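You operate a simulated robot arm through the tools that you are given. There is no shell and no other tool. Be economical: measure what you need, move in short steps, check, and stop when the job is done.

Carry out the task below with a simulated two-armed robot. There is one attempt and no reset: what you move stays moved.

Task
Set the gauge slider to 28 cm. Press the test button two times. Take the long silver roller and put it on the lower wall shelf over the repair bench. Take the jar of white cable ties on the top of the repack table and put it away on the shelf over the cable bench. Put the 40 hub pulley from the top of the repack table on the top of the workbench and the 26 hub pulley on top of the black cable spool. Fetch the blue tube and stand it on the loading table. Close the grey drawer. Fetch the white canister and stand it on the top of the grey cabinet. Turn the pressure knob to 6 bar. Press the lane two button three times. Shut the red drawer. Take the black bearing on the top of the repack table and put it away on the top of the workbench. Open the bottom workbench drawer, take the black guide wheel from the inside of the bottom workbench drawer and leave it on top of the black hard case and shut the drawer again. Take the yellow sensor and leave it on top of the steel spool. Open the oily waste bin lid. Any order will do. Set down upright: jar of white cable ties, hub pulley, blue tube, white canister, yellow sensor. The gauge slider goes toward x +1.0, y +0.0, z +0.0 (a direction in the base frame), to its stop.
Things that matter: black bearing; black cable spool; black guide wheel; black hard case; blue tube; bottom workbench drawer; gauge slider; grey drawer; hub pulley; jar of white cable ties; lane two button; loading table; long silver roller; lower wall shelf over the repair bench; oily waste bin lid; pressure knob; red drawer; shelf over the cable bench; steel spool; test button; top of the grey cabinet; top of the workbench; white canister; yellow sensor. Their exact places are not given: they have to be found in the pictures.

Only the result counts: the job must be done as asked and must still hold three seconds after the hand-in. Knocking over, shifting, dropping, spilling or breaking anything else fails it. Lids that push on must go on centred and level and be pressed home; caps that screw on are set level and turned clockwise until they are tight.

Robot
Two 7-joint arms with two-finger parallel grippers on one trunk, on a base that drives. Base frame: it is fixed to the floor where the robot stands at the start and does not move with it; the origin is under the middle of the robot, x ahead of it, y to its left, z up. Lengths are in mm, angles in degrees, forces in N, time in s.
The left shoulder is at the start at [50, 177, 1129], the right one opposite. With the tool pointing down near the work surface each hand reaches from about 100 to 360 mm from the robot's upright axis, wherever it stands, measured 20 degrees to its own side. Places, roughly: black bearing (5x5x2 cm) [-1400, -3700, 900]; black cable spool (13x13x9 cm) [-1300, -3800, 900]; black guide wheel (6x6x3 cm) [-3200, -2300, 100]; black hard case (30x21x9 cm) [-1100, -200, 1000]; blue tube [-1000, -3250, 1000]; bottom workbench drawer [-3200, -2200, 200]; gauge slider [400, 0, 800]; grey drawer [-800, -3700, 700]; hub pulley [-1500, -3250, 750]; jar of white cable ties (9x9x9 cm) [-1200, -3200, 900]; lane two button [-2800, -4900, 1600]; loading table [1100, -500, 900]; long silver roller (5x5x17 cm) [-1100, -3000, 900]; lower wall shelf over the repair bench (184x25 cm) [-3620, 580, 1360]; oily waste bin lid [1000, -2100, 400]; pressure knob [-2100, -6700, 1000]; red drawer [-1600, -3700, 700]; shelf over the cable bench (18x89 cm) [-20, -6800, 1420]; steel spool (6x6x5 cm) [-3300, -1400, 900]; test button [-1000, -1800, 700]; top of the grey cabinet [1100, -4700, 1000]; top of the workbench [-3400, -1500, 900]; white canister [-1000, -4000, 1000]; yellow sensor [-3250, -1750, 1000]. Payload 3.43 kg a hand.
The tool frame of a hand sits at the grasp point between the pads (the TCP): z along the fingers, y along the line on which they close. The tips reach 34 mm beyond it. The gripper opens to 128 mm. The fingers are 24 mm wide and 12 mm thick; the gripper's body (48 by 130 mm) begins 96 mm behind the TCP.
Orientation is told as [roll, pitch, yaw] about the base's x, y, z axes, in that order, counted from this pose: with the fingers straight down and closing along the base's y, the tool's x points along the base's -x, its y along +y and its z along -z.

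Tools
- The arms move only by the tool nudge_tool. It takes "left_increments", "right_increments" or both (then of equal length, played together; a hand with none holds still); each is a list of rows, each a list of 3 entries, a list of its own where there are three numbers: the shift along the tool's x, y, z in units of 30 mm (1.0 is 30 mm), then the turn, a rotation vector about the tool's x, y, z in units of 8 degrees (1.0 is 8 degrees), then the finger opening in mm, from 0 to 128. In form: [[[dx, dy, dz], [rx, ry, rz], gripper], ...]. A call has 1 to 12 rows; each row shifts and turns the commanded pose from where the row before left it, along the tool's axes as they then stand. A call with a number of a shift or a turn outside -1 to 1 is refused whole. Rows are played at 5 a second. More than 50 mm and 8.6 degrees between two rows, or a gripper value outside its range, and nothing of the call is played. Where a pose cannot be reached the arm comes as near as it can. A force on the tool above 40 N (or 10 N above the force at the start of the call, whichever is more), or a blocked arm, ends the call early, and 0.2 s more pass. Each finger travels about 108 mm/s and halts on what it meets, pressing with about 41 N; the grip force reading is that of the motor and also rises with nothing between the fingers. The clock runs only during rows and for 0.2 s after the last one: add rows that do not move to give the fingers time. The reply holds the time, the measured pose of the TCP, the force on the tool along the base axes, the opening and the grip force, in the units named above and with some noise, with the torque about the TCP (base axes, N m) and any sound that the robot's microphone picked up, and new pictures: "pictures" is both (left out), scene, wrist or none (wrist: the cameras of the hands that moved).
- Cameras (640 x 400 px; columns grow to the right, rows downward): "scene" is now at [160.9, -9.8, 1300.6]; the picture's right is [-0.11, -0.99, 0.00], its down [-0.46, 0.05, -0.88] and it looks along [0.88, -0.10, -0.47] (base axes); focal length 214 px, centre (320, 200). "left" rides on the left gripper at [76, 11, -160] in its tool frame; the picture's right is [-0.15, 0.99, 0.00], its down [-0.88, -0.13, -0.46] and it looks along [-0.45, -0.07, 0.89] (tool axes); focal length 234 px, centre (320, 200). "right" rides on the right gripper at [76, -11, -160] in its tool frame; the picture's right is [0.15, 0.99, 0.00], its down [-0.88, 0.13, -0.46] and it looks along [-0.45, 0.07, 0.89] (tool axes); focal length 234 px, centre (320, 200).
- move_column(by): slides the trunk up (or, below 0, down) by that many mm; the arms and the scene camera ride with it, the base frame stays. It gives what a move gives, with no picture.
- roll_base(legs): drives the robot by 1 to 6 legs, each [ahead, turn to the left] in mm and degrees, along the robot's own axes; the way and the turn of a leg run together, so that a leg with both is an arc; at most 1500 mm and 180 degrees a leg. The arms and the cameras ride along, it lands a little off, and it stops where it bumps. It gives what a move gives, and a new picture of the scene camera.
- aim_head(pan, tilt): turns the head with the scene camera to pan (to the left, within 80 degrees either way) and tilt (down, from -29 to 69), counted from straight ahead of the robot. It gives what a move gives, and a new picture of the scene camera.
- pixel_to_xyz(camera, pixels): for up to 12 pixels [column, row] of the newest picture of that camera ("zoom" is the newest enlarged one), the place [x, y, z] in the base frame of the surface seen there, good to about 2 mm. No time passes.
- close_up(camera, box): a new picture of the part [left, top, right, bottom] of that camera's present view, enlarged. No time passes.
- sign_off(): hands the job in; it is judged then, once.

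Keep the steps short. Do not move on a guess: measure, check each grasp and each placing, and mend mistakes. In all there are 399 turns and 360 pictures (those below and enlarged ones count). Leave the grippers open and the arms clear of the work at the hand-in unless told otherwise, and finish with a single line.

The tools are called as name(argument=value, ...) on one line, values as JSON. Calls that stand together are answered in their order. nudge_tool: Moves the arms, as the interface text tells. Its arguments: {"type":"object","properties":{"left_increments":{"type":"array","items":{"type":"array"}},"right_increments":{"type":"array","items":{"type":"array"}},"pictures":{"type":"string","enum":["both","scene","wrist","none"]}},"required":[]} The other tools are called the same way: move_column (by) slides the trunk up or down; roll_base (legs) drives the base; aim_head (pan, tilt) turns the head that bears the scene camera; pixel_to_xyz (camera, pixels) gives the place of the surface under pixels of a picture; close_up (camera, box) takes an enlarged picture of a part of a camera's view; sign_off () hands the job in.

At the start:

```text
time_s: 0.0
left_position: [409.4, 162.9, 1220.9]
left_tcp_rot: [-0.2, 0.0, 0.1]
left_wrist_force: [1.3, -0.4, 0.0]
left_torque: [-0.02, 0.01, 0.0]
left_gripper_width: 128.0
left_grasp_force: 0.0
right_position: [340.9, -152.1, 1170.9]
right_tcp_rot: [0.0, 0.0, -0.1]
right_wrist_force: [0.0, 0.3, -0.2]
right_torque: [-0.01, -0.02, 0.0]
right_gripper_width: 128.1
right_grasp_force: 0.1
trunk travel left (down, up): [-300.0, 101.0]
robot x, y, heading: [-1.2, 2.7, -0.3]
head pan, tilt: [-6.6, 27.8]
```

scene: 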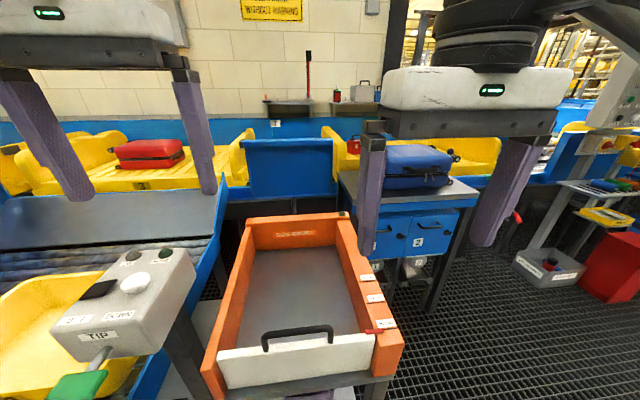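
right: 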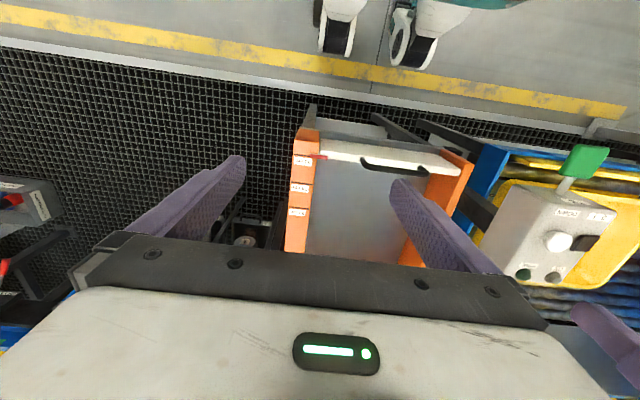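
left: 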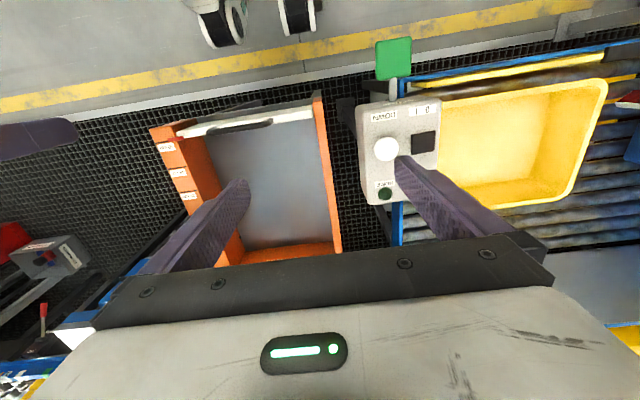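

The orange gauge tray with the white slider plate is just ahead of the robot. I'll enlarge it and measure its handle and scale.

close_up(camera="scene", box=[190, 200, 430, 400])

pixel_to_xyz(camera="scene", pixels=[[267, 345], [300, 331], [331, 330], [265, 337], [333, 340], [300, 365], [388, 323], [376, 298], [366, 277], [375, 331], [222, 355], [295, 233]])

```text
2.00 times, centred on (310, 300) of scene
```

zoom: 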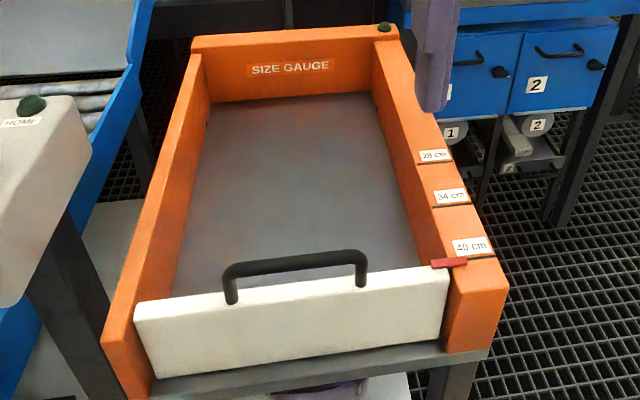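

```text
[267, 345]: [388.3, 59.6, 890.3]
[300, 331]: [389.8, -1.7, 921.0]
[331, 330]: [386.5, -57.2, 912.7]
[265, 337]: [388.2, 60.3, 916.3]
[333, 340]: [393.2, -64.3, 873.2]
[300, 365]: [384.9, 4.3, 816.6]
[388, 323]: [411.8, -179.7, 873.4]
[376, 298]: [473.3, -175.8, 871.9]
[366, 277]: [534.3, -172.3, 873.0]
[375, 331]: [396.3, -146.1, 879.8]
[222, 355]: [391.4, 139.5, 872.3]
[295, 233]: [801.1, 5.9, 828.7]
```

The pointer reads 40 cm; the marks are about 61 mm apart for 6 cm, so 28 cm lies 120 mm further along +x. The plate's near face is at x≈385. I'll close the right hand and lower it behind the plate, to push at its middle.

nudge_tool(right_increments=[[[0, 1, 1], [0, 0, 0], 60], [[0, 1, 1], [0, 0, 0], 20], [[0, 1, 1], [0, 0, 0], 0], [[0, 1, 1], [0, 0, 0], 0], [[0, 1, 1], [0, 0, 0], 0], [[0, 0, 1], [0, 0, 0], 0], [[0, 0, 1], [0, 0, 0], 0], [[0, 0, 1], [0, 0, 0], 0], [[0, 0, 1], [0, 0, 0], 0], [[0, 0, 0.5], [0, 0, 0], 0]], pictures="scene")

```text
time_s: 2.2
left_position: [409.2, 163.0, 1220.9]
left_tcp_rot: [-0.2, 0.0, 0.1]
left_wrist_force: [-0.2, 0.8, 0.3]
left_torque: [-0.02, -0.02, 0.0]
left_gripper_width: 128.1
left_grasp_force: 0.1
right_position: [340.6, -2.7, 886.3]
right_tcp_rot: [0.0, 0.0, 0.0]
right_wrist_force: [-0.3, -0.1, 0.5]
right_torque: [0.0, -0.01, 0.03]
right_gripper_width: 0.0
right_grasp_force: 33.2
trunk travel left (down, up): [-300.0, 101.0]
robot x, y, heading: [2.6, -2.4, 0.0]
head pan, tilt: [-6.6, 27.8]
```

scene: 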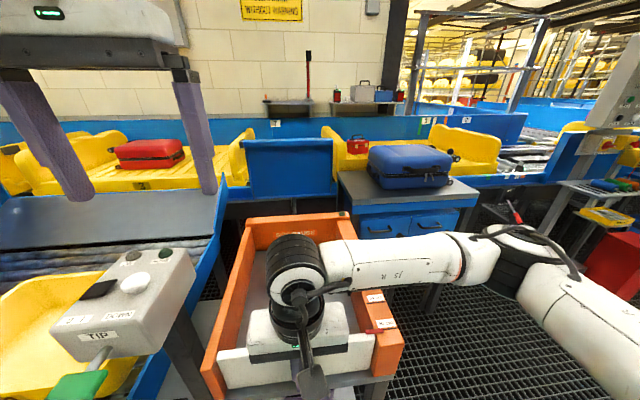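

The hand is behind the plate. Now I push along +x (tool −x), a bit short of the goal, and then check.

nudge_tool(right_increments=[[[-0.7, 0, 0], [0, 0, 0], 0], [[-0.7, 0, 0], [0, 0, 0], 0], [[-0.7, 0, 0], [0, 0, 0], 0], [[-0.7, 0, 0], [0, 0, 0], 0], [[-0.7, 0, 0], [0, 0, 0], 0], [[-0.7, 0, 0], [0, 0, 0], 0]], pictures="none")

close_up(camera="scene", box=[190, 200, 430, 400])

```text
time_s: 3.6
left_position: [409.7, 164.0, 1221.5]
left_tcp_rot: [-0.1, 0.0, 0.1]
left_wrist_force: [-0.2, -0.2, -0.5]
left_torque: [-0.06, 0.02, -0.02]
left_gripper_width: 128.0
left_grasp_force: 0.1
right_position: [466.0, -0.2, 887.2]
right_tcp_rot: [0.1, -0.1, -0.1]
right_wrist_force: [0.2, 0.2, 0.0]
right_torque: [-0.03, 0.02, 0.0]
right_gripper_width: 0.3
right_grasp_force: 32.8
trunk travel left (down, up): [-300.0, 101.0]
robot x, y, heading: [-0.7, 0.5, -0.0]
head pan, tilt: [-6.6, 27.8]
```

```text
2.00 times, centred on (310, 300) of scene
```

zoom: 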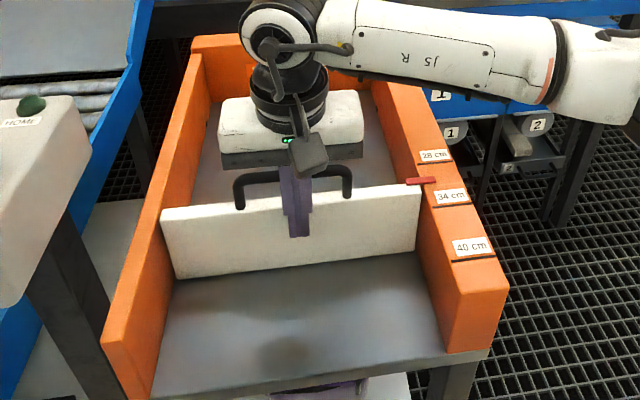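

It slides freely; the pointer is past 34. I'll measure the pointer and the 28 cm line.

pixel_to_xyz(camera="zoom", pixels=[[415, 181], [432, 180], [425, 163], [440, 163], [450, 162], [440, 206], [460, 205], [470, 258]])

```text
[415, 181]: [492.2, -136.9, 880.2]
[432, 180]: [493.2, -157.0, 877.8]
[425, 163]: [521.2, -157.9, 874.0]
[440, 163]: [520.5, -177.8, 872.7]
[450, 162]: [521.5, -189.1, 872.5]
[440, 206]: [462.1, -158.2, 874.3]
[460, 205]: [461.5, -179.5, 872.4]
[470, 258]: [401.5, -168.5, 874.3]
```

The pointer is at x≈493 and the line at 521: I push another 28 mm.

nudge_tool(right_increments=[[[-0.5, 0, 0], [0, 0, 0], 0], [[-0.43, 0, 0], [0, 0, 0], 0], [[0, 0, 0], [0, 0, 0], 0]], pictures="none")

close_up(camera="scene", box=[370, 250, 430, 290])

```text
time_s: 4.4
left_position: [408.9, 163.0, 1220.9]
left_tcp_rot: [-0.1, -0.1, 0.1]
left_wrist_force: [0.2, -0.6, -0.3]
left_torque: [0.0, -0.04, 0.01]
left_gripper_width: 128.0
left_grasp_force: 0.1
right_position: [492.7, 0.8, 887.0]
right_tcp_rot: [0.0, 0.1, 0.0]
right_wrist_force: [-7.4, -0.9, -0.1]
right_torque: [-0.09, 0.09, 0.01]
right_gripper_width: 0.1
right_grasp_force: 33.4
trunk travel left (down, up): [-300.0, 101.0]
robot x, y, heading: [1.0, -3.5, 0.1]
head pan, tilt: [-6.6, 27.8]
```

```text
10.00 times, centred on (400, 270) of scene
```

zoom: 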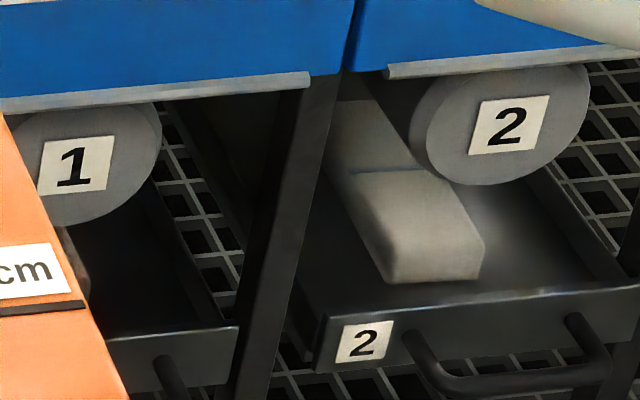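

A force of −7 N has appeared, so it is probably at its stop. I'll look at the pointer properly.

close_up(camera="scene", box=[340, 265, 400, 303])

```text
10.53 times, centred on (370, 284) of scene
```

zoom: 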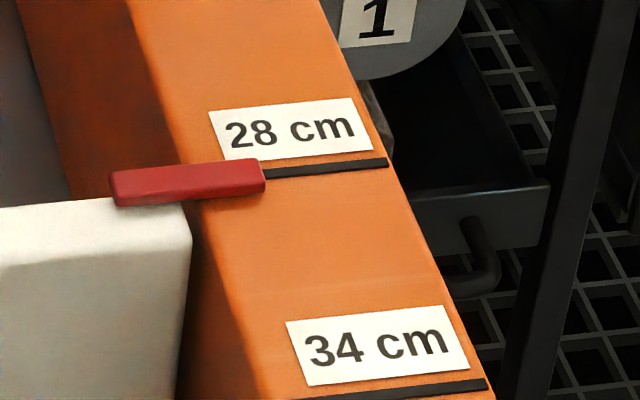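

The pointer is level with the 28 line. I'll test for the stop with 1.5 mm more.

nudge_tool(right_increments=[[[-0.05, 0, 0], [0, 0, 0], 0], [[0, 0, 0], [0, 0, 0], 0]], pictures="none")

pixel_to_xyz(camera="zoom", pixels=[[250, 172], [280, 172], [340, 167]])

```text
time_s: 5.0
left_position: [406.8, 162.9, 1221.9]
left_tcp_rot: [-0.1, -0.1, 0.2]
left_wrist_force: [0.4, 0.9, 0.1]
left_torque: [0.01, 0.01, 0.02]
left_gripper_width: 128.2
left_grasp_force: 0.1
right_position: [493.2, 1.5, 887.3]
right_tcp_rot: [0.1, 0.2, 0.2]
right_wrist_force: [-20.6, -1.1, 3.1]
right_torque: [-0.33, 0.24, 0.06]
right_gripper_width: 0.1
right_grasp_force: 33.2
trunk travel left (down, up): [-300.0, 101.0]
robot x, y, heading: [0.1, 2.0, 0.1]
head pan, tilt: [-6.6, 27.8]
```

```text
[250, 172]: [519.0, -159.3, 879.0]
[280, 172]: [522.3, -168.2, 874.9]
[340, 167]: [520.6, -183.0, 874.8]
```

It is at its stop at 28 cm. I back off, lift the hand and return it to the starting stance.

nudge_tool(right_increments=[[[1, 0, 0], [0, 0, 0], 0], [[1, 0, 0], [0, 0, 0], 0], [[1, 0, -1], [0, 0, 0], 0], [[1, 0, -1], [0, 0, 0], 0], [[1, 0, -1], [0, 0, 0], 0], [[0, 0, -1], [0, 0, 0], 0], [[0, -1, -1], [0, 0, 0], 40], [[0, -1, -1], [0, 0, 0], 80], [[0, -1, -1], [0, 0, 0], 100], [[0, -1, -1], [0, 0, 0], 128], [[0, -1, -1], [0, 0, 0], 128]], pictures="none")

aim_head(pan=-75, tilt=15)

aim_head(pan=75, tilt=15)

```text
time_s: 7.4
left_position: [408.1, 162.3, 1220.6]
left_tcp_rot: [0.0, -0.1, 0.1]
left_wrist_force: [-0.7, -0.2, 0.0]
left_torque: [0.01, 0.01, -0.02]
left_gripper_width: 128.0
left_grasp_force: 0.0
right_position: [343.9, -150.1, 1157.6]
right_tcp_rot: [0.1, 0.0, 0.0]
right_wrist_force: [0.3, 1.4, 0.6]
right_torque: [0.01, -0.01, -0.01]
right_gripper_width: 127.9
right_grasp_force: 0.0
trunk travel left (down, up): [-300.0, 101.0]
robot x, y, heading: [1.5, 1.2, -0.0]
head pan, tilt: [-6.6, 27.8]
```

```text
time_s: 8.8
left_position: [410.5, 163.7, 1220.8]
left_tcp_rot: [-0.1, 0.0, 0.1]
left_wrist_force: [-0.1, 0.3, 0.1]
left_torque: [0.02, -0.03, -0.01]
left_gripper_width: 127.9
left_grasp_force: 0.0
right_position: [343.8, -149.4, 1156.7]
right_tcp_rot: [0.0, 0.0, 0.0]
right_wrist_force: [-0.1, 0.3, -0.9]
right_torque: [0.0, 0.0, 0.03]
right_gripper_width: 128.1
right_grasp_force: 0.0
trunk travel left (down, up): [-300.0, 101.0]
robot x, y, heading: [-0.5, 0.5, -0.0]
head pan, tilt: [-75.0, 15.0]
```

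scene: 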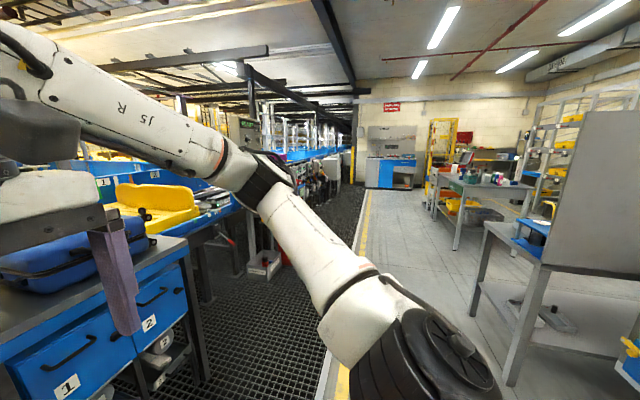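

```text
time_s: 11.2
left_position: [409.4, 163.0, 1221.0]
left_tcp_rot: [-0.2, 0.0, 0.1]
left_wrist_force: [0.7, -0.2, -0.2]
left_torque: [-0.01, 0.02, 0.02]
left_gripper_width: 128.0
left_grasp_force: 0.2
right_position: [343.4, -150.6, 1157.3]
right_tcp_rot: [0.0, 0.1, -0.1]
right_wrist_force: [-0.1, -0.5, -0.5]
right_torque: [0.05, 0.0, 0.02]
right_gripper_width: 128.0
right_grasp_force: 0.1
trunk travel left (down, up): [-300.0, 101.0]
robot x, y, heading: [-1.4, -0.9, 0.0]
head pan, tilt: [75.0, 15.0]
```

scene: 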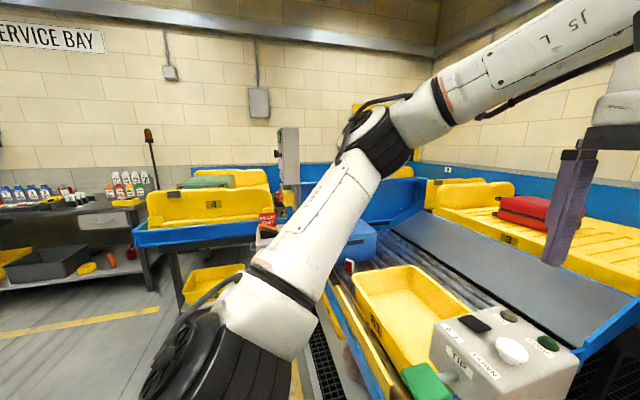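

The aisle to my right (toward −y) is the way to go. I back off 250 mm, then turn right 90° to look along it.

aim_head(pan=0, tilt=20)

roll_base(legs=[[-250, 0], [0, -90]])

```text
time_s: 12.6
left_position: [408.3, 163.3, 1221.2]
left_tcp_rot: [0.0, 0.0, 0.1]
left_wrist_force: [0.3, -0.6, -0.9]
left_torque: [-0.03, -0.01, 0.0]
left_gripper_width: 127.9
left_grasp_force: 0.0
right_position: [344.0, -148.7, 1156.7]
right_tcp_rot: [0.1, 0.0, 0.1]
right_wrist_force: [-0.5, -0.3, -0.9]
right_torque: [-0.02, 0.0, 0.03]
right_gripper_width: 128.3
right_grasp_force: 0.0
trunk travel left (down, up): [-300.0, 101.0]
robot x, y, heading: [-2.5, 0.2, 0.1]
head pan, tilt: [0.0, 20.0]
```

scene: 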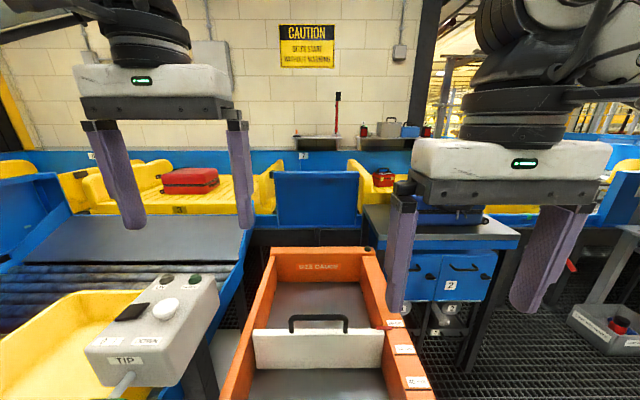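

```text
time_s: 18.2
left_position: [-78.4, -407.3, 1221.6]
left_tcp_rot: [0.0, 0.0, -89.0]
left_wrist_force: [-0.4, 0.4, -0.1]
left_torque: [0.0, 0.0, 0.01]
left_gripper_width: 127.8
left_grasp_force: 0.1
right_position: [-391.3, -344.0, 1157.5]
right_tcp_rot: [0.0, 0.0, -89.1]
right_wrist_force: [0.7, 0.3, 0.0]
right_torque: [-0.01, 0.0, -0.02]
right_gripper_width: 127.9
right_grasp_force: 0.0
trunk travel left (down, up): [-300.0, 101.0]
robot x, y, heading: [-248.9, -0.6, -88.8]
head pan, tilt: [0.0, 20.0]
```

scene: 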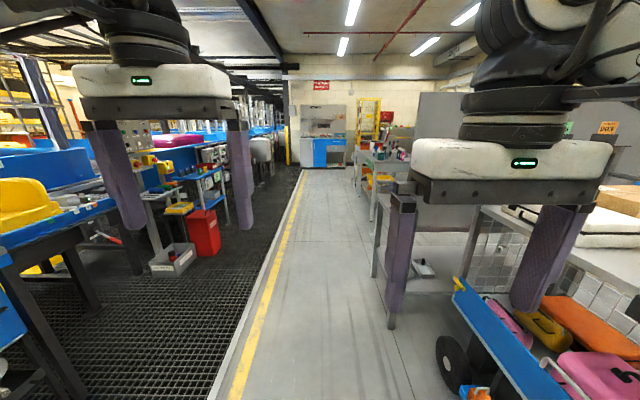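

I can see the red bin on the left (203,232) and benches on the right. I'll measure some positions and enlarge the left and right parts.

close_up(camera="scene", box=[90, 120, 300, 280])

close_up(camera="scene", box=[300, 80, 480, 300])

pixel_to_xyz(camera="scene", pixels=[[203, 232], [175, 262], [380, 275], [415, 240], [420, 268], [470, 230], [330, 150], [370, 220], [440, 350], [300, 250], [460, 150], [620, 250]])

```text
2.50 times, centred on (195, 200) of scene
```

zoom: 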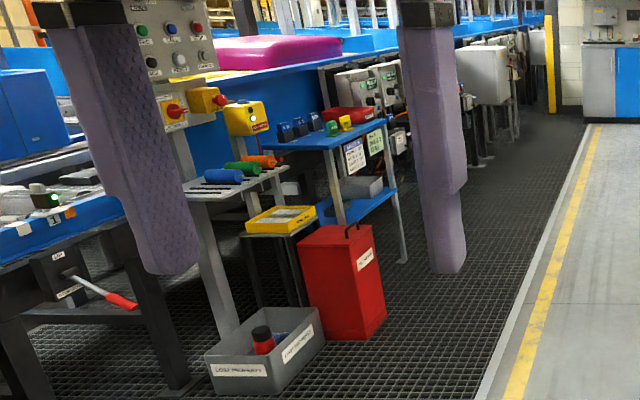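

```text
1.82 times, centred on (390, 190) of scene
```

zoom: 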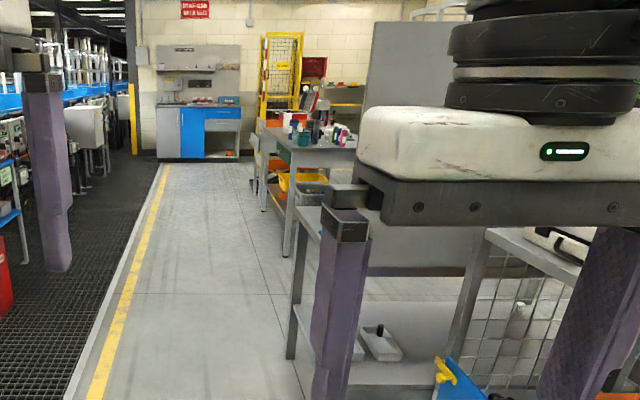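

```text
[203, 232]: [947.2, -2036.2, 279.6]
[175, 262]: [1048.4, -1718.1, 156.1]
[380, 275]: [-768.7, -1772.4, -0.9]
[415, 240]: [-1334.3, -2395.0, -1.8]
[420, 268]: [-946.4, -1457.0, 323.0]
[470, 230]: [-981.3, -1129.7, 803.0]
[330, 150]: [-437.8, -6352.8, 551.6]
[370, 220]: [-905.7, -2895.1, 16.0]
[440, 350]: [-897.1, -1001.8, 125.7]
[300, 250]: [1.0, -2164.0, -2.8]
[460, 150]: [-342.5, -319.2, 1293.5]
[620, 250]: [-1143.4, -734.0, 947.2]
```

The bin is near x≈950, y≈−2040 and the aisle is clear. I drive down the aisle, drifting slightly left, and then turn left to face the bin.

roll_base(legs=[[0, 6], [1000, 0], [1000, 0], [0, 82.5]])

```text
time_s: 32.3
left_position: [389.0, -1885.2, 1220.6]
left_tcp_rot: [-0.1, 0.0, -4.1]
left_wrist_force: [-0.1, -0.7, -0.5]
left_torque: [0.0, 0.0, -0.04]
left_gripper_width: 128.1
left_grasp_force: 0.0
right_position: [301.0, -2190.3, 1157.3]
right_tcp_rot: [0.0, 0.0, -4.4]
right_wrist_force: [0.2, -0.5, 0.1]
right_torque: [0.0, 0.0, -0.05]
right_gripper_width: 127.9
right_grasp_force: 0.1
trunk travel left (down, up): [-300.0, 101.0]
robot x, y, heading: [-32.6, -2015.7, -4.2]
head pan, tilt: [0.0, 20.0]
```

scene: 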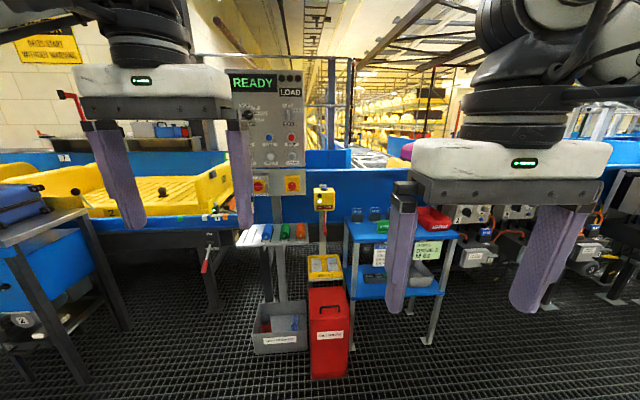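

The bin is straight ahead around (328,335). I enlarge and measure it.

close_up(camera="scene", box=[290, 270, 370, 390])

pixel_to_xyz(camera="scene", pixels=[[328, 312], [315, 297], [340, 295], [313, 322], [347, 318], [330, 370], [313, 376], [347, 374], [328, 305], [325, 270]])

```text
3.33 times, centred on (330, 330) of scene
```

zoom: 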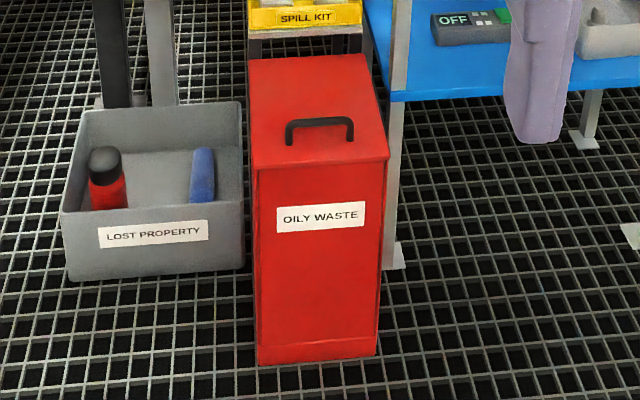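

```text
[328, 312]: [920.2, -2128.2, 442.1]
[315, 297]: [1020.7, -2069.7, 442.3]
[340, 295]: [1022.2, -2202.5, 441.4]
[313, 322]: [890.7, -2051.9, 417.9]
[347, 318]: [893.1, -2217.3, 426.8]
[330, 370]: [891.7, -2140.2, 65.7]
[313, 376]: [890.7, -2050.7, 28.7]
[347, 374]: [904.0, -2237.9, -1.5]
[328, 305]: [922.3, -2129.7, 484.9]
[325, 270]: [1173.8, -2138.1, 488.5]
```

The lid's handle bar is at (921, −2130, 484), and the hinge is presumably at the back. Before planning the arc I check what stands behind and beside the bin.

pixel_to_xyz(camera="scene", pixels=[[325, 198], [323, 235], [325, 262], [343, 275], [308, 278], [270, 235], [280, 270], [355, 240], [348, 265], [270, 130], [293, 185], [435, 330]])

move_column(by=-298)

```text
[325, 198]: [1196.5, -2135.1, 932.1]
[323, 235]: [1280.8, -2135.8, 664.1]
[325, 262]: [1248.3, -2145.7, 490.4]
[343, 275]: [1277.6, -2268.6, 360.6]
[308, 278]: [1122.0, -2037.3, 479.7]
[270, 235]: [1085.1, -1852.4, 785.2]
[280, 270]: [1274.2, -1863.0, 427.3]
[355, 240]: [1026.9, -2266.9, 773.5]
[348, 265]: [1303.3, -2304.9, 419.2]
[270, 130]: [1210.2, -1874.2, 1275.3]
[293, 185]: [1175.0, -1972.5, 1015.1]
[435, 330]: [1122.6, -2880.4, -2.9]
```

```text
time_s: 35.3
left_position: [389.8, -1884.0, 922.0]
left_tcp_rot: [-0.1, 0.0, -4.2]
left_wrist_force: [0.2, 0.8, -0.2]
left_torque: [0.02, 0.0, -0.04]
left_gripper_width: 127.9
left_grasp_force: 0.0
right_position: [300.3, -2191.5, 858.3]
right_tcp_rot: [0.0, 0.0, -4.3]
right_wrist_force: [-0.7, -0.2, -0.3]
right_torque: [0.0, -0.03, -0.01]
right_gripper_width: 127.8
right_grasp_force: 0.1
trunk travel left (down, up): [-2.0, 399.0]
robot x, y, heading: [-32.4, -2016.8, -4.0]
head pan, tilt: [0.0, 20.0]
```

The E-stop box is behind at x≈1196, so I will keep the hand rigid with the lid and pitch it along the arc. First I pull the left hand back, then drive up in front of the bin.

nudge_tool(left_increments=[[[1, 0, -1], [0, 0, 0], 128], [[1, 0, -1], [0, 0, 0], 128], [[1, 0, 0], [0, 0, 0], 128], [[1, 0, 0], [0, 0, 0], 128]], pictures="none")

aim_head(pan=-8, tilt=45)

roll_base(legs=[[0, 4], [560, 0]])

```text
time_s: 36.3
left_position: [271.9, -1876.1, 982.9]
left_tcp_rot: [-0.1, 0.1, -4.1]
left_wrist_force: [0.4, 0.7, -0.5]
left_torque: [0.0, 0.02, -0.04]
left_gripper_width: 127.9
left_grasp_force: 0.0
right_position: [300.3, -2192.2, 859.5]
right_tcp_rot: [0.0, -0.1, -4.3]
right_wrist_force: [-0.1, 0.2, 0.5]
right_torque: [-0.02, -0.02, 0.05]
right_gripper_width: 128.3
right_grasp_force: 0.1
trunk travel left (down, up): [-2.0, 399.0]
robot x, y, heading: [-32.4, -2019.4, -4.1]
head pan, tilt: [0.0, 20.0]
```

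```text
time_s: 37.2
left_position: [272.7, -1875.4, 982.8]
left_tcp_rot: [-0.1, -0.1, -4.3]
left_wrist_force: [-0.3, 0.2, 0.0]
left_torque: [-0.02, 0.0, 0.01]
left_gripper_width: 128.0
left_grasp_force: 0.1
right_position: [301.1, -2191.5, 859.4]
right_tcp_rot: [0.0, 0.0, -4.3]
right_wrist_force: [0.2, 0.4, -0.1]
right_torque: [-0.01, 0.07, 0.01]
right_gripper_width: 128.1
right_grasp_force: 0.0
trunk travel left (down, up): [-2.0, 399.0]
robot x, y, heading: [-29.8, -2017.1, -4.2]
head pan, tilt: [-8.0, 45.0]
```

scene: 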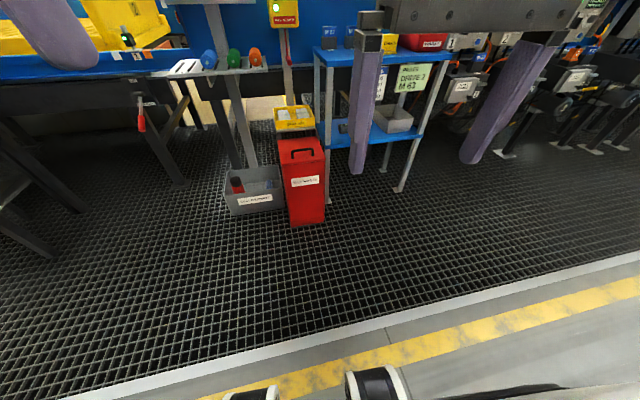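

```text
time_s: 40.9
left_position: [836.5, -1869.7, 981.1]
left_tcp_rot: [0.0, 0.0, -1.4]
left_wrist_force: [0.3, -0.1, 0.5]
left_torque: [0.02, 0.0, 0.01]
left_gripper_width: 127.9
left_grasp_force: 0.0
right_position: [879.7, -2183.1, 859.4]
right_tcp_rot: [0.0, 0.0, -1.3]
right_wrist_force: [-0.1, 0.6, 0.3]
right_torque: [-0.05, -0.02, -0.01]
right_gripper_width: 127.9
right_grasp_force: 0.1
trunk travel left (down, up): [-2.0, 399.0]
robot x, y, heading: [542.3, -2026.1, -1.7]
head pan, tilt: [-8.0, 45.0]
```

scene: 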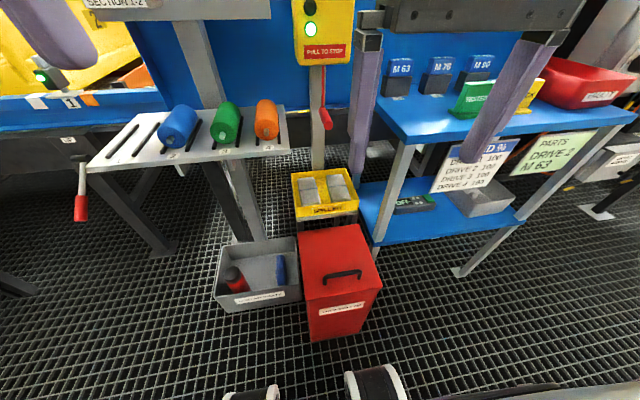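

The bin is close now. I measure the handle precisely.

close_up(camera="scene", box=[290, 210, 390, 310])

```text
4.00 times, centred on (340, 260) of scene
```

zoom: 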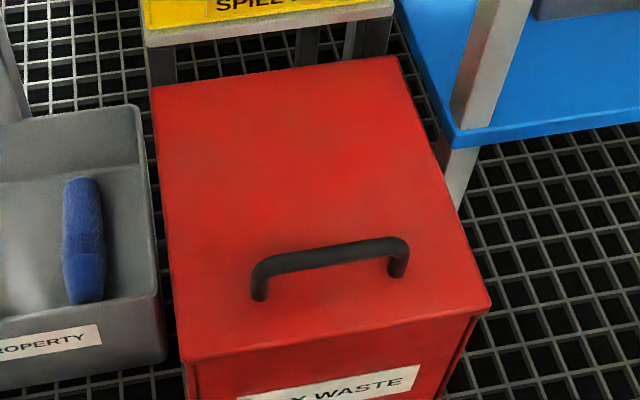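

pixel_to_xyz(camera="zoom", pixels=[[260, 265], [330, 254], [400, 244], [255, 285], [404, 265], [185, 355], [485, 300], [155, 92], [392, 62], [330, 337]])

```text
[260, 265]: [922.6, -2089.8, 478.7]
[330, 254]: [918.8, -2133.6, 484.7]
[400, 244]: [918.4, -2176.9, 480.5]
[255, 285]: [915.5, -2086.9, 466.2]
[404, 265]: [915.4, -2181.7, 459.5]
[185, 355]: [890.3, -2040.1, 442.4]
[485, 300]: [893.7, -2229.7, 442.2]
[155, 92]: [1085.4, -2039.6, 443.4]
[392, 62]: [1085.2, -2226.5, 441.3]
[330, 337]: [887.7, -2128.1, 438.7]
```

The handle spans y −2086…−2182 and the hinge edge is at x≈1085. I lower the right hand over it, staying just above.

nudge_tool(right_increments=[[[-0.45, 0.5, 1], [0, 0, -0.16], 128], [[-0.45, 0.5, 1], [0, 0, 0], 128], [[-0.4, 0.5, 1], [0, 0, 0], 128], [[0, 0.1, 1], [0, 0, 0], 128], [[0, 0, 1], [0, 0, 0], 128], [[0, 0, 1], [0, 0, 0], 128], [[0, 0, 1], [0, 0, 0], 128], [[0, 0, 1], [0, 0, 0], 128], [[0, 0, 1], [0, 0, 0], 128], [[0, 0, 1], [0, 0, 0], 128], [[0, 0, 1], [0, 0, 0], 128]])

```text
time_s: 43.3
left_position: [835.8, -1869.4, 983.0]
left_tcp_rot: [-0.1, 0.0, -1.3]
left_wrist_force: [0.2, -0.4, 0.3]
left_torque: [0.01, -0.03, -0.04]
left_gripper_width: 127.9
left_grasp_force: 0.1
right_position: [919.6, -2133.9, 528.1]
right_tcp_rot: [0.0, 0.1, 0.0]
right_wrist_force: [-0.6, 0.3, 0.2]
right_torque: [0.0, 0.03, 0.0]
right_gripper_width: 127.9
right_grasp_force: 0.0
trunk travel left (down, up): [-2.0, 399.0]
robot x, y, heading: [539.9, -2025.9, -1.5]
head pan, tilt: [-8.0, 45.0]
```

scene: 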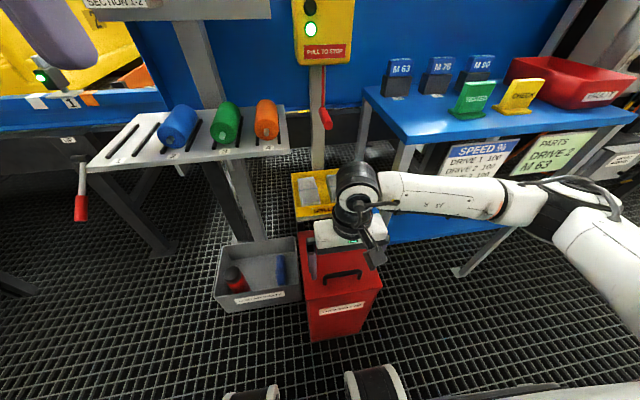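
right: 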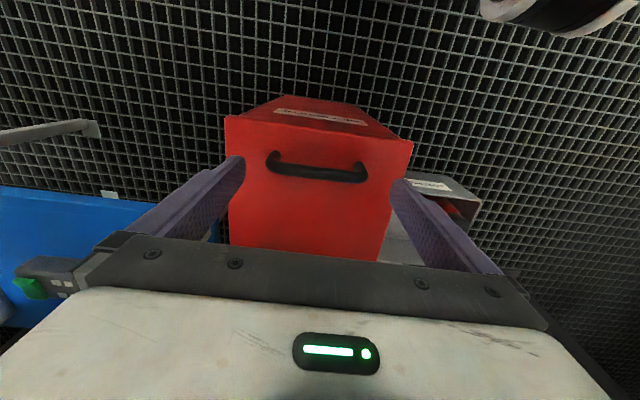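

The fingers straddle the handle. I lower 45 mm and close.

nudge_tool(right_increments=[[[0, 0, 0.8], [0, 0, 0], 128], [[0, 0, 0.7], [0, 0, 0], 128], [[0, 0, 0], [0, 0, 0], 90], [[0, 0, 0], [0, 0, 0], 85], [[0, 0, 0], [0, 0, 0], 85]], pictures="none")

```text
time_s: 44.5
left_position: [836.3, -1871.4, 981.4]
left_tcp_rot: [0.1, 0.0, -1.3]
left_wrist_force: [-0.6, 0.0, -1.0]
left_torque: [0.0, -0.05, 0.03]
left_gripper_width: 127.9
left_grasp_force: 0.0
right_position: [918.3, -2134.9, 481.1]
right_tcp_rot: [-0.3, 0.1, -0.3]
right_wrist_force: [-2.4, -23.0, 0.2]
right_torque: [0.47, -0.05, -0.06]
right_gripper_width: 101.6
right_grasp_force: 44.6
trunk travel left (down, up): [-2.0, 399.0]
robot x, y, heading: [539.4, -2023.1, -1.2]
head pan, tilt: [-8.0, 45.0]
```

The handle is gripped (101.6 mm). I start the opening arc with four 8° steps, the hand turning with the lid.

nudge_tool(right_increments=[[[0, -0.08, 0], [0, 0, 0], 85], [[-0.243, 0, -0.757], [0, 1, 0], 85], [[-0.243, 0, -0.757], [0, 1, 0], 85], [[-0.243, 0, -0.757], [0, 1, 0], 85], [[-0.243, 0, -0.757], [0, 1, 0], 85]], pictures="scene")

```text
time_s: 45.7
left_position: [835.9, -1869.9, 981.3]
left_tcp_rot: [0.0, 0.0, -1.2]
left_wrist_force: [0.0, -0.3, 0.0]
left_torque: [0.0, -0.01, -0.02]
left_gripper_width: 128.2
left_grasp_force: 0.1
right_position: [965.2, -2135.8, 566.5]
right_tcp_rot: [0.1, 31.9, 0.0]
right_wrist_force: [-0.7, -6.9, 7.6]
right_torque: [-1.34, -1.18, 0.64]
right_gripper_width: 101.9
right_grasp_force: 45.0
trunk travel left (down, up): [-2.0, 399.0]
robot x, y, heading: [539.0, -2024.6, -1.6]
head pan, tilt: [-8.0, 45.0]
```

scene: 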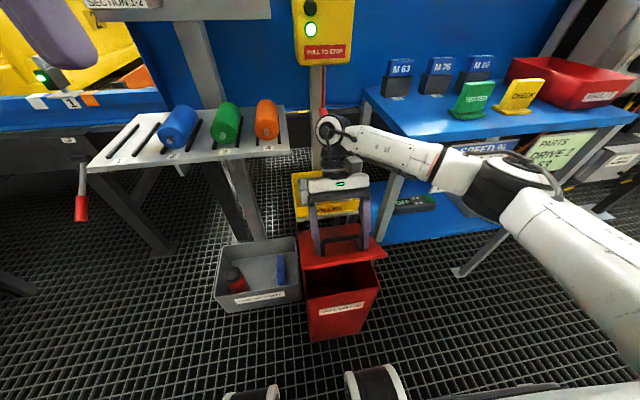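

The lid is opening, but its outside, and so my hand, swings toward the E-stop post. From here I pitch the hand back while following the arc to about 56°.

nudge_tool(right_increments=[[[-0.24, 0, -0.75], [0, -1, 0], 85], [[-0.44, 0, -0.66], [0, -1, 0], 85], [[-0.61, 0, -0.51], [0, -1, 0], 85]], pictures="scene")

```text
time_s: 46.5
left_position: [835.8, -1869.8, 982.4]
left_tcp_rot: [-0.1, -0.1, -1.2]
left_wrist_force: [-0.4, -0.1, 0.1]
left_torque: [0.06, 0.0, 0.01]
left_gripper_width: 127.9
left_grasp_force: 0.0
right_position: [1024.7, -2135.1, 604.0]
right_tcp_rot: [0.4, 8.2, 0.2]
right_wrist_force: [-11.9, 7.8, 6.0]
right_torque: [0.1, 1.36, 0.09]
right_gripper_width: 101.7
right_grasp_force: 45.5
trunk travel left (down, up): [-2.0, 399.0]
robot x, y, heading: [540.7, -2025.3, -1.3]
head pan, tilt: [-8.0, 45.0]
```

scene: 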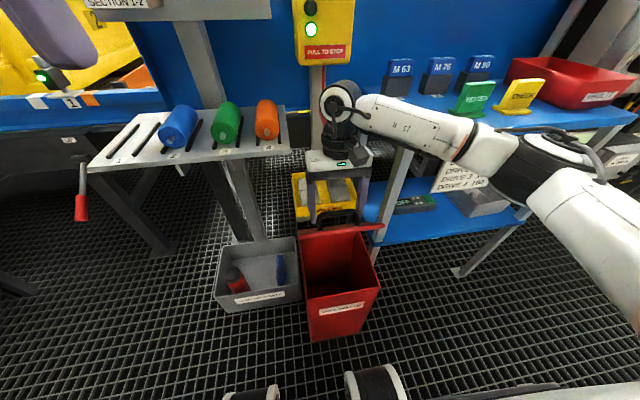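

About 56° open. I'll release and see whether the lid holds; opening the fingers and then lifting straight out.

nudge_tool(right_increments=[[[0, 0, 0], [0, 0, 0], 128], [[0, 0, 0], [0, 0, 0], 128], [[0, 0, -0.8], [0, 0, 0], 128], [[0, 0, -0.8], [0, 0, 0], 128], [[0, 0, -0.8], [0, 0, 0], 128]], pictures="scene")

```text
time_s: 47.7
left_position: [836.6, -1869.7, 982.0]
left_tcp_rot: [-0.1, 0.0, -1.3]
left_wrist_force: [-0.5, 0.5, 0.0]
left_torque: [-0.02, 0.01, 0.01]
left_gripper_width: 128.0
left_grasp_force: 0.0
right_position: [1036.2, -2138.8, 675.9]
right_tcp_rot: [0.0, 8.0, -0.1]
right_wrist_force: [0.9, 1.5, 1.3]
right_torque: [0.01, 0.03, -0.01]
right_gripper_width: 128.2
right_grasp_force: 0.0
trunk travel left (down, up): [-2.0, 399.0]
robot x, y, heading: [537.4, -2026.6, -1.5]
head pan, tilt: [-8.0, 45.0]
```

scene: 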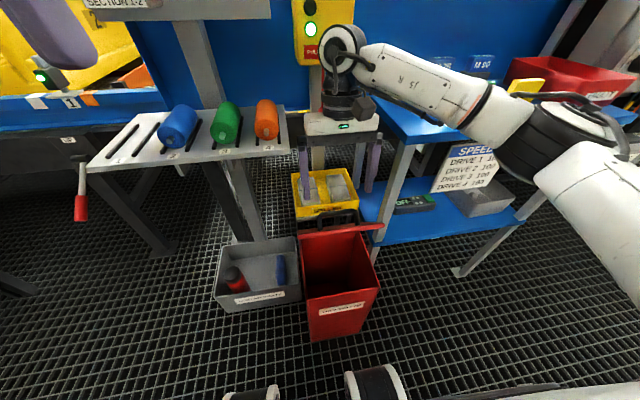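

The lid stays put. Now I pull the hand back, close it, lower it in front of the lid's underside with the tips tilted forward, ready to push it fully open.

nudge_tool(right_increments=[[[1, 0, 0], [0, -0.6, 0], 90], [[1, 0, 0], [0, -0.6, 0], 40], [[1, 0, 0], [0, -0.6, 0], 0], [[1, 0, 0], [0, -0.6, 0], 0], [[1, 0, 0], [0, -0.6, 0], 0], [[0, 0, 1], [0, 0, 0], 0], [[0, 0, 1], [0, 0, 0], 0], [[0, 0, 1], [0, 0, 0], 0], [[0, 0, 0.5], [0, 0, 0], 0]], pictures="scene")

```text
time_s: 49.7
left_position: [836.2, -1869.0, 981.9]
left_tcp_rot: [-0.2, 0.0, -1.3]
left_wrist_force: [0.1, 0.1, -0.1]
left_torque: [0.02, -0.01, -0.01]
left_gripper_width: 128.1
left_grasp_force: 0.0
right_position: [915.4, -2135.1, 569.9]
right_tcp_rot: [0.1, -16.0, -0.1]
right_wrist_force: [-0.6, -0.2, 0.6]
right_torque: [0.01, 0.02, -0.02]
right_gripper_width: 0.0
right_grasp_force: 32.9
trunk travel left (down, up): [-2.0, 399.0]
robot x, y, heading: [542.9, -2030.6, -1.3]
head pan, tilt: [-8.0, 45.0]
```

scene: 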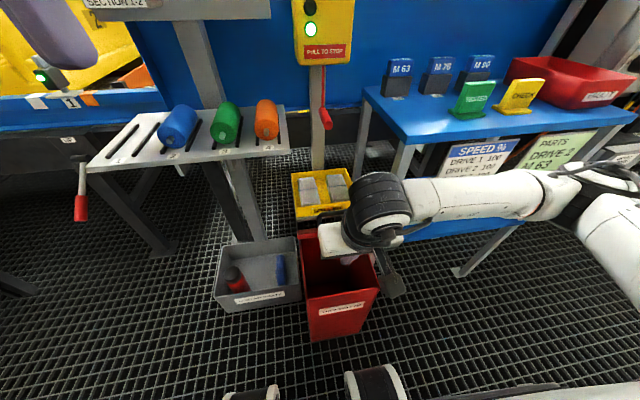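

Pushing forward along +x.

nudge_tool(right_increments=[[[-0.96, 0, 0.276], [0, 0, 0], 0], [[-0.96, 0, 0.276], [0, 0, 0], 0], [[-0.96, 0, 0.276], [0, 0, 0], 0], [[-0.96, 0, 0.276], [0, 0, 0], 0], [[-0.96, 0, 0.276], [0, 0, 0], 0]], pictures="scene")

```text
time_s: 50.9
left_position: [836.7, -1868.6, 981.9]
left_tcp_rot: [-0.1, 0.1, -1.2]
left_wrist_force: [0.2, 0.5, -0.1]
left_torque: [0.01, 0.02, 0.0]
left_gripper_width: 128.0
left_grasp_force: 0.0
right_position: [1067.3, -2138.4, 569.4]
right_tcp_rot: [0.0, -16.1, -0.1]
right_wrist_force: [-1.2, 0.6, -0.3]
right_torque: [0.04, 0.08, 0.01]
right_gripper_width: 0.0
right_grasp_force: 33.4
trunk travel left (down, up): [-2.0, 399.0]
robot x, y, heading: [542.3, -2019.8, -1.4]
head pan, tilt: [-8.0, 45.0]
```

scene: 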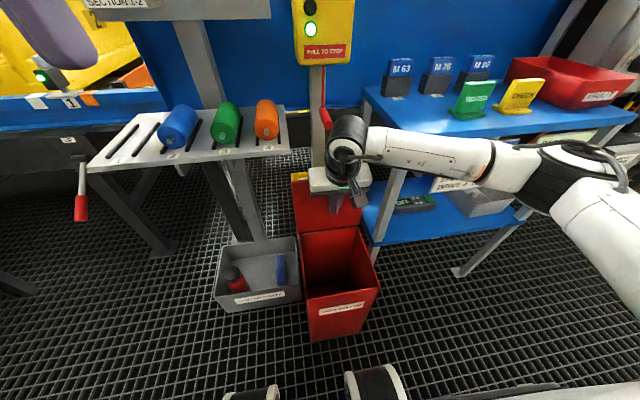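

The lid stands nearly upright. A further 30 mm, watching the force.

nudge_tool(right_increments=[[[-0.48, 0, 0.138], [0, 0, 0], 0], [[-0.48, 0, 0.138], [0, 0, 0], 0]], pictures="scene")

```text
time_s: 51.4
left_position: [836.7, -1869.5, 982.7]
left_tcp_rot: [0.0, 0.1, -1.3]
left_wrist_force: [-0.2, -0.4, 0.5]
left_torque: [0.02, 0.03, -0.04]
left_gripper_width: 128.1
left_grasp_force: 0.0
right_position: [1080.1, -2138.6, 567.1]
right_tcp_rot: [-0.1, -14.6, 0.2]
right_wrist_force: [-7.1, -0.3, 2.5]
right_torque: [-0.05, 0.15, 0.02]
right_gripper_width: 0.0
right_grasp_force: 33.0
trunk travel left (down, up): [-2.0, 399.0]
robot x, y, heading: [539.6, -2028.5, -1.9]
head pan, tilt: [-8.0, 45.0]
stopped in row 2 (right hand): the force on the tool passed its limit (the readings are from after the stop); the commanded pose is now the measured one
```

scene: 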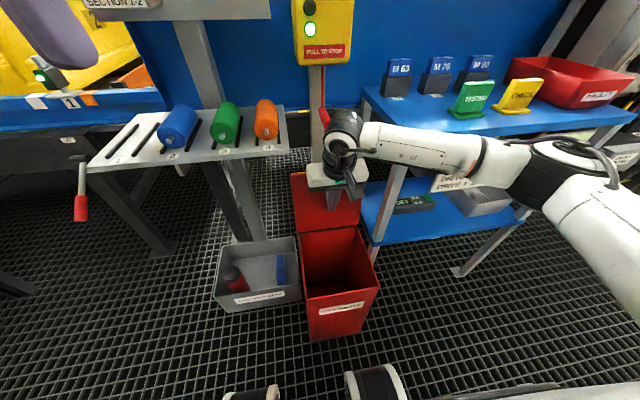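

The lid is at its stop past vertical. I retract the hand back and up, levelling it, and look.

nudge_tool(right_increments=[[[0.96, 0, -0.276], [0, 0, 0], 0], [[0.96, 0, -0.276], [0, 0, 0], 0], [[0.96, 0, -0.276], [0, 0, 0], 0], [[1, 0, -0.276], [0, 0.9, 0], 40], [[1, 0, -0.8], [0, 0.9, 0], 90], [[0.5, 0, -1], [0, 0, 0], 128], [[0, 0, -1], [0, 0, 0], 128], [[0, 0, -1], [0, 0, 0], 128], [[0, 0, -1], [0, 0, 0], 128], [[0, 0, -1], [0, 0, 0], 128], [[0, 0, -1], [0, 0, 0], 128]], pictures="scene")

```text
time_s: 53.8
left_position: [835.6, -1869.0, 981.5]
left_tcp_rot: [0.0, -0.1, -1.2]
left_wrist_force: [0.1, -0.2, -0.6]
left_torque: [-0.01, 0.0, 0.0]
left_gripper_width: 128.0
left_grasp_force: 0.1
right_position: [909.1, -2138.0, 772.9]
right_tcp_rot: [-0.2, -0.3, 0.0]
right_wrist_force: [0.1, 0.1, -0.5]
right_torque: [0.01, 0.0, -0.02]
right_gripper_width: 127.9
right_grasp_force: 0.0
trunk travel left (down, up): [-2.0, 399.0]
robot x, y, heading: [541.1, -2021.9, -1.6]
head pan, tilt: [-8.0, 45.0]
```

scene: 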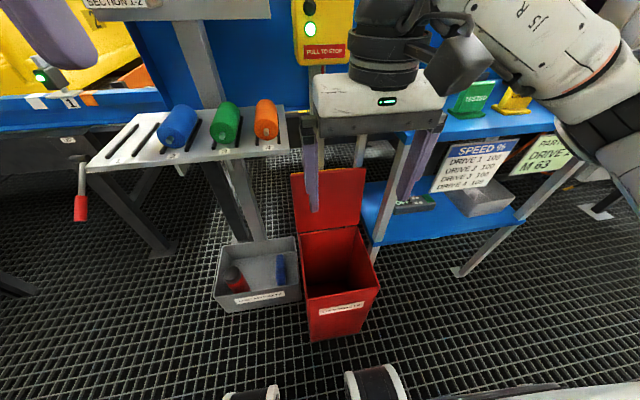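

The bin is open. Next the test button near (−1000, −1800, 700): I back off 550 mm and turn round to face −x.

roll_base(legs=[[-550, 0], [0, -178]])

aim_head(pan=0, tilt=18)

```text
time_s: 64.0
left_position: [-270.6, -2200.5, 982.6]
left_tcp_rot: [0.0, 0.0, -175.3]
left_wrist_force: [0.1, -0.5, 0.4]
left_torque: [-0.01, -0.03, -0.02]
left_gripper_width: 128.0
left_grasp_force: 0.0
right_position: [-371.2, -1941.4, 771.4]
right_tcp_rot: [-0.1, -0.3, -174.0]
right_wrist_force: [0.2, 0.2, -0.1]
right_torque: [0.0, 0.02, -0.03]
right_gripper_width: 128.2
right_grasp_force: 0.0
trunk travel left (down, up): [-2.0, 399.0]
robot x, y, heading: [8.7, -2013.1, -175.5]
head pan, tilt: [-8.0, 45.0]
```

scene: 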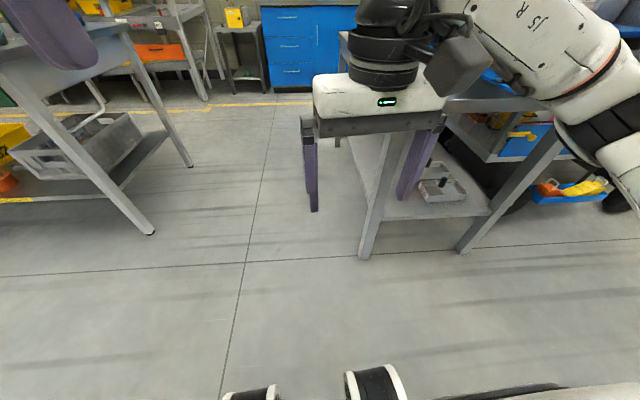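

```text
time_s: 65.0
left_position: [-270.2, -2200.7, 982.3]
left_tcp_rot: [-0.1, 0.0, -175.3]
left_wrist_force: [0.0, 1.3, -0.1]
left_torque: [-0.03, 0.01, 0.0]
left_gripper_width: 128.0
left_grasp_force: 0.2
right_position: [-371.1, -1942.3, 772.5]
right_tcp_rot: [-0.2, -0.2, -174.0]
right_wrist_force: [0.8, 0.5, 0.1]
right_torque: [-0.01, 0.02, 0.01]
right_gripper_width: 128.0
right_grasp_force: 0.0
trunk travel left (down, up): [-2.0, 399.0]
robot x, y, heading: [6.1, -2016.2, -175.5]
head pan, tilt: [0.0, 18.0]
```

scene: 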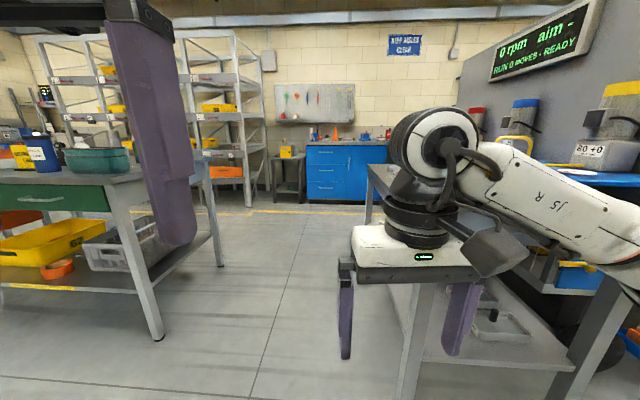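

The test rig bench is to the right and its panel reads "0 rpm – READY". I raise the trunk, drive along −x in front of it, and turn right to face it (+y).

move_column(by=330)

roll_base(legs=[[1000, 0], [0, -94]])

```text
time_s: 68.2
left_position: [-271.9, -2199.7, 1312.8]
left_tcp_rot: [-0.1, 0.0, -175.4]
left_wrist_force: [0.8, 0.2, -0.3]
left_torque: [0.03, 0.01, 0.04]
left_gripper_width: 128.1
left_grasp_force: 0.0
right_position: [-373.0, -1941.2, 1100.9]
right_tcp_rot: [-0.2, -0.3, -174.0]
right_wrist_force: [0.5, 0.3, 0.4]
right_torque: [0.0, 0.01, -0.04]
right_gripper_width: 128.2
right_grasp_force: 0.0
trunk travel left (down, up): [-332.0, 69.0]
robot x, y, heading: [5.5, -2012.2, -175.5]
head pan, tilt: [0.0, 18.0]
```

```text
time_s: 77.4
left_position: [-1149.4, -1807.7, 1311.8]
left_tcp_rot: [-0.1, 0.0, 90.3]
left_wrist_force: [0.4, 0.7, 0.3]
left_torque: [0.0, -0.02, -0.02]
left_gripper_width: 127.8
left_grasp_force: 0.1
right_position: [-883.6, -1725.6, 1101.7]
right_tcp_rot: [-0.2, -0.3, 91.8]
right_wrist_force: [0.1, 0.3, 0.5]
right_torque: [0.02, -0.02, -0.03]
right_gripper_width: 128.0
right_grasp_force: 0.0
trunk travel left (down, up): [-332.0, 69.0]
robot x, y, heading: [-989.1, -2101.3, 90.4]
head pan, tilt: [0.0, 18.0]
```

scene: 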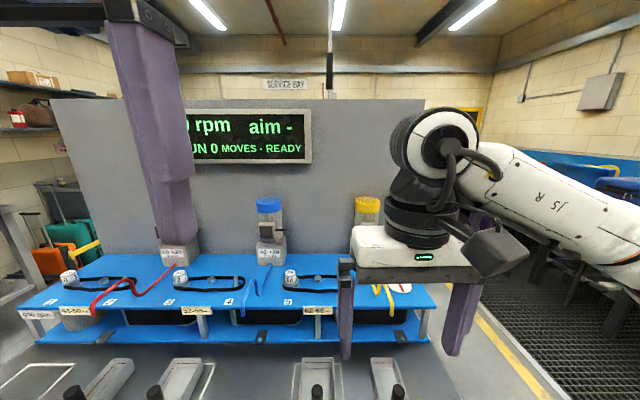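

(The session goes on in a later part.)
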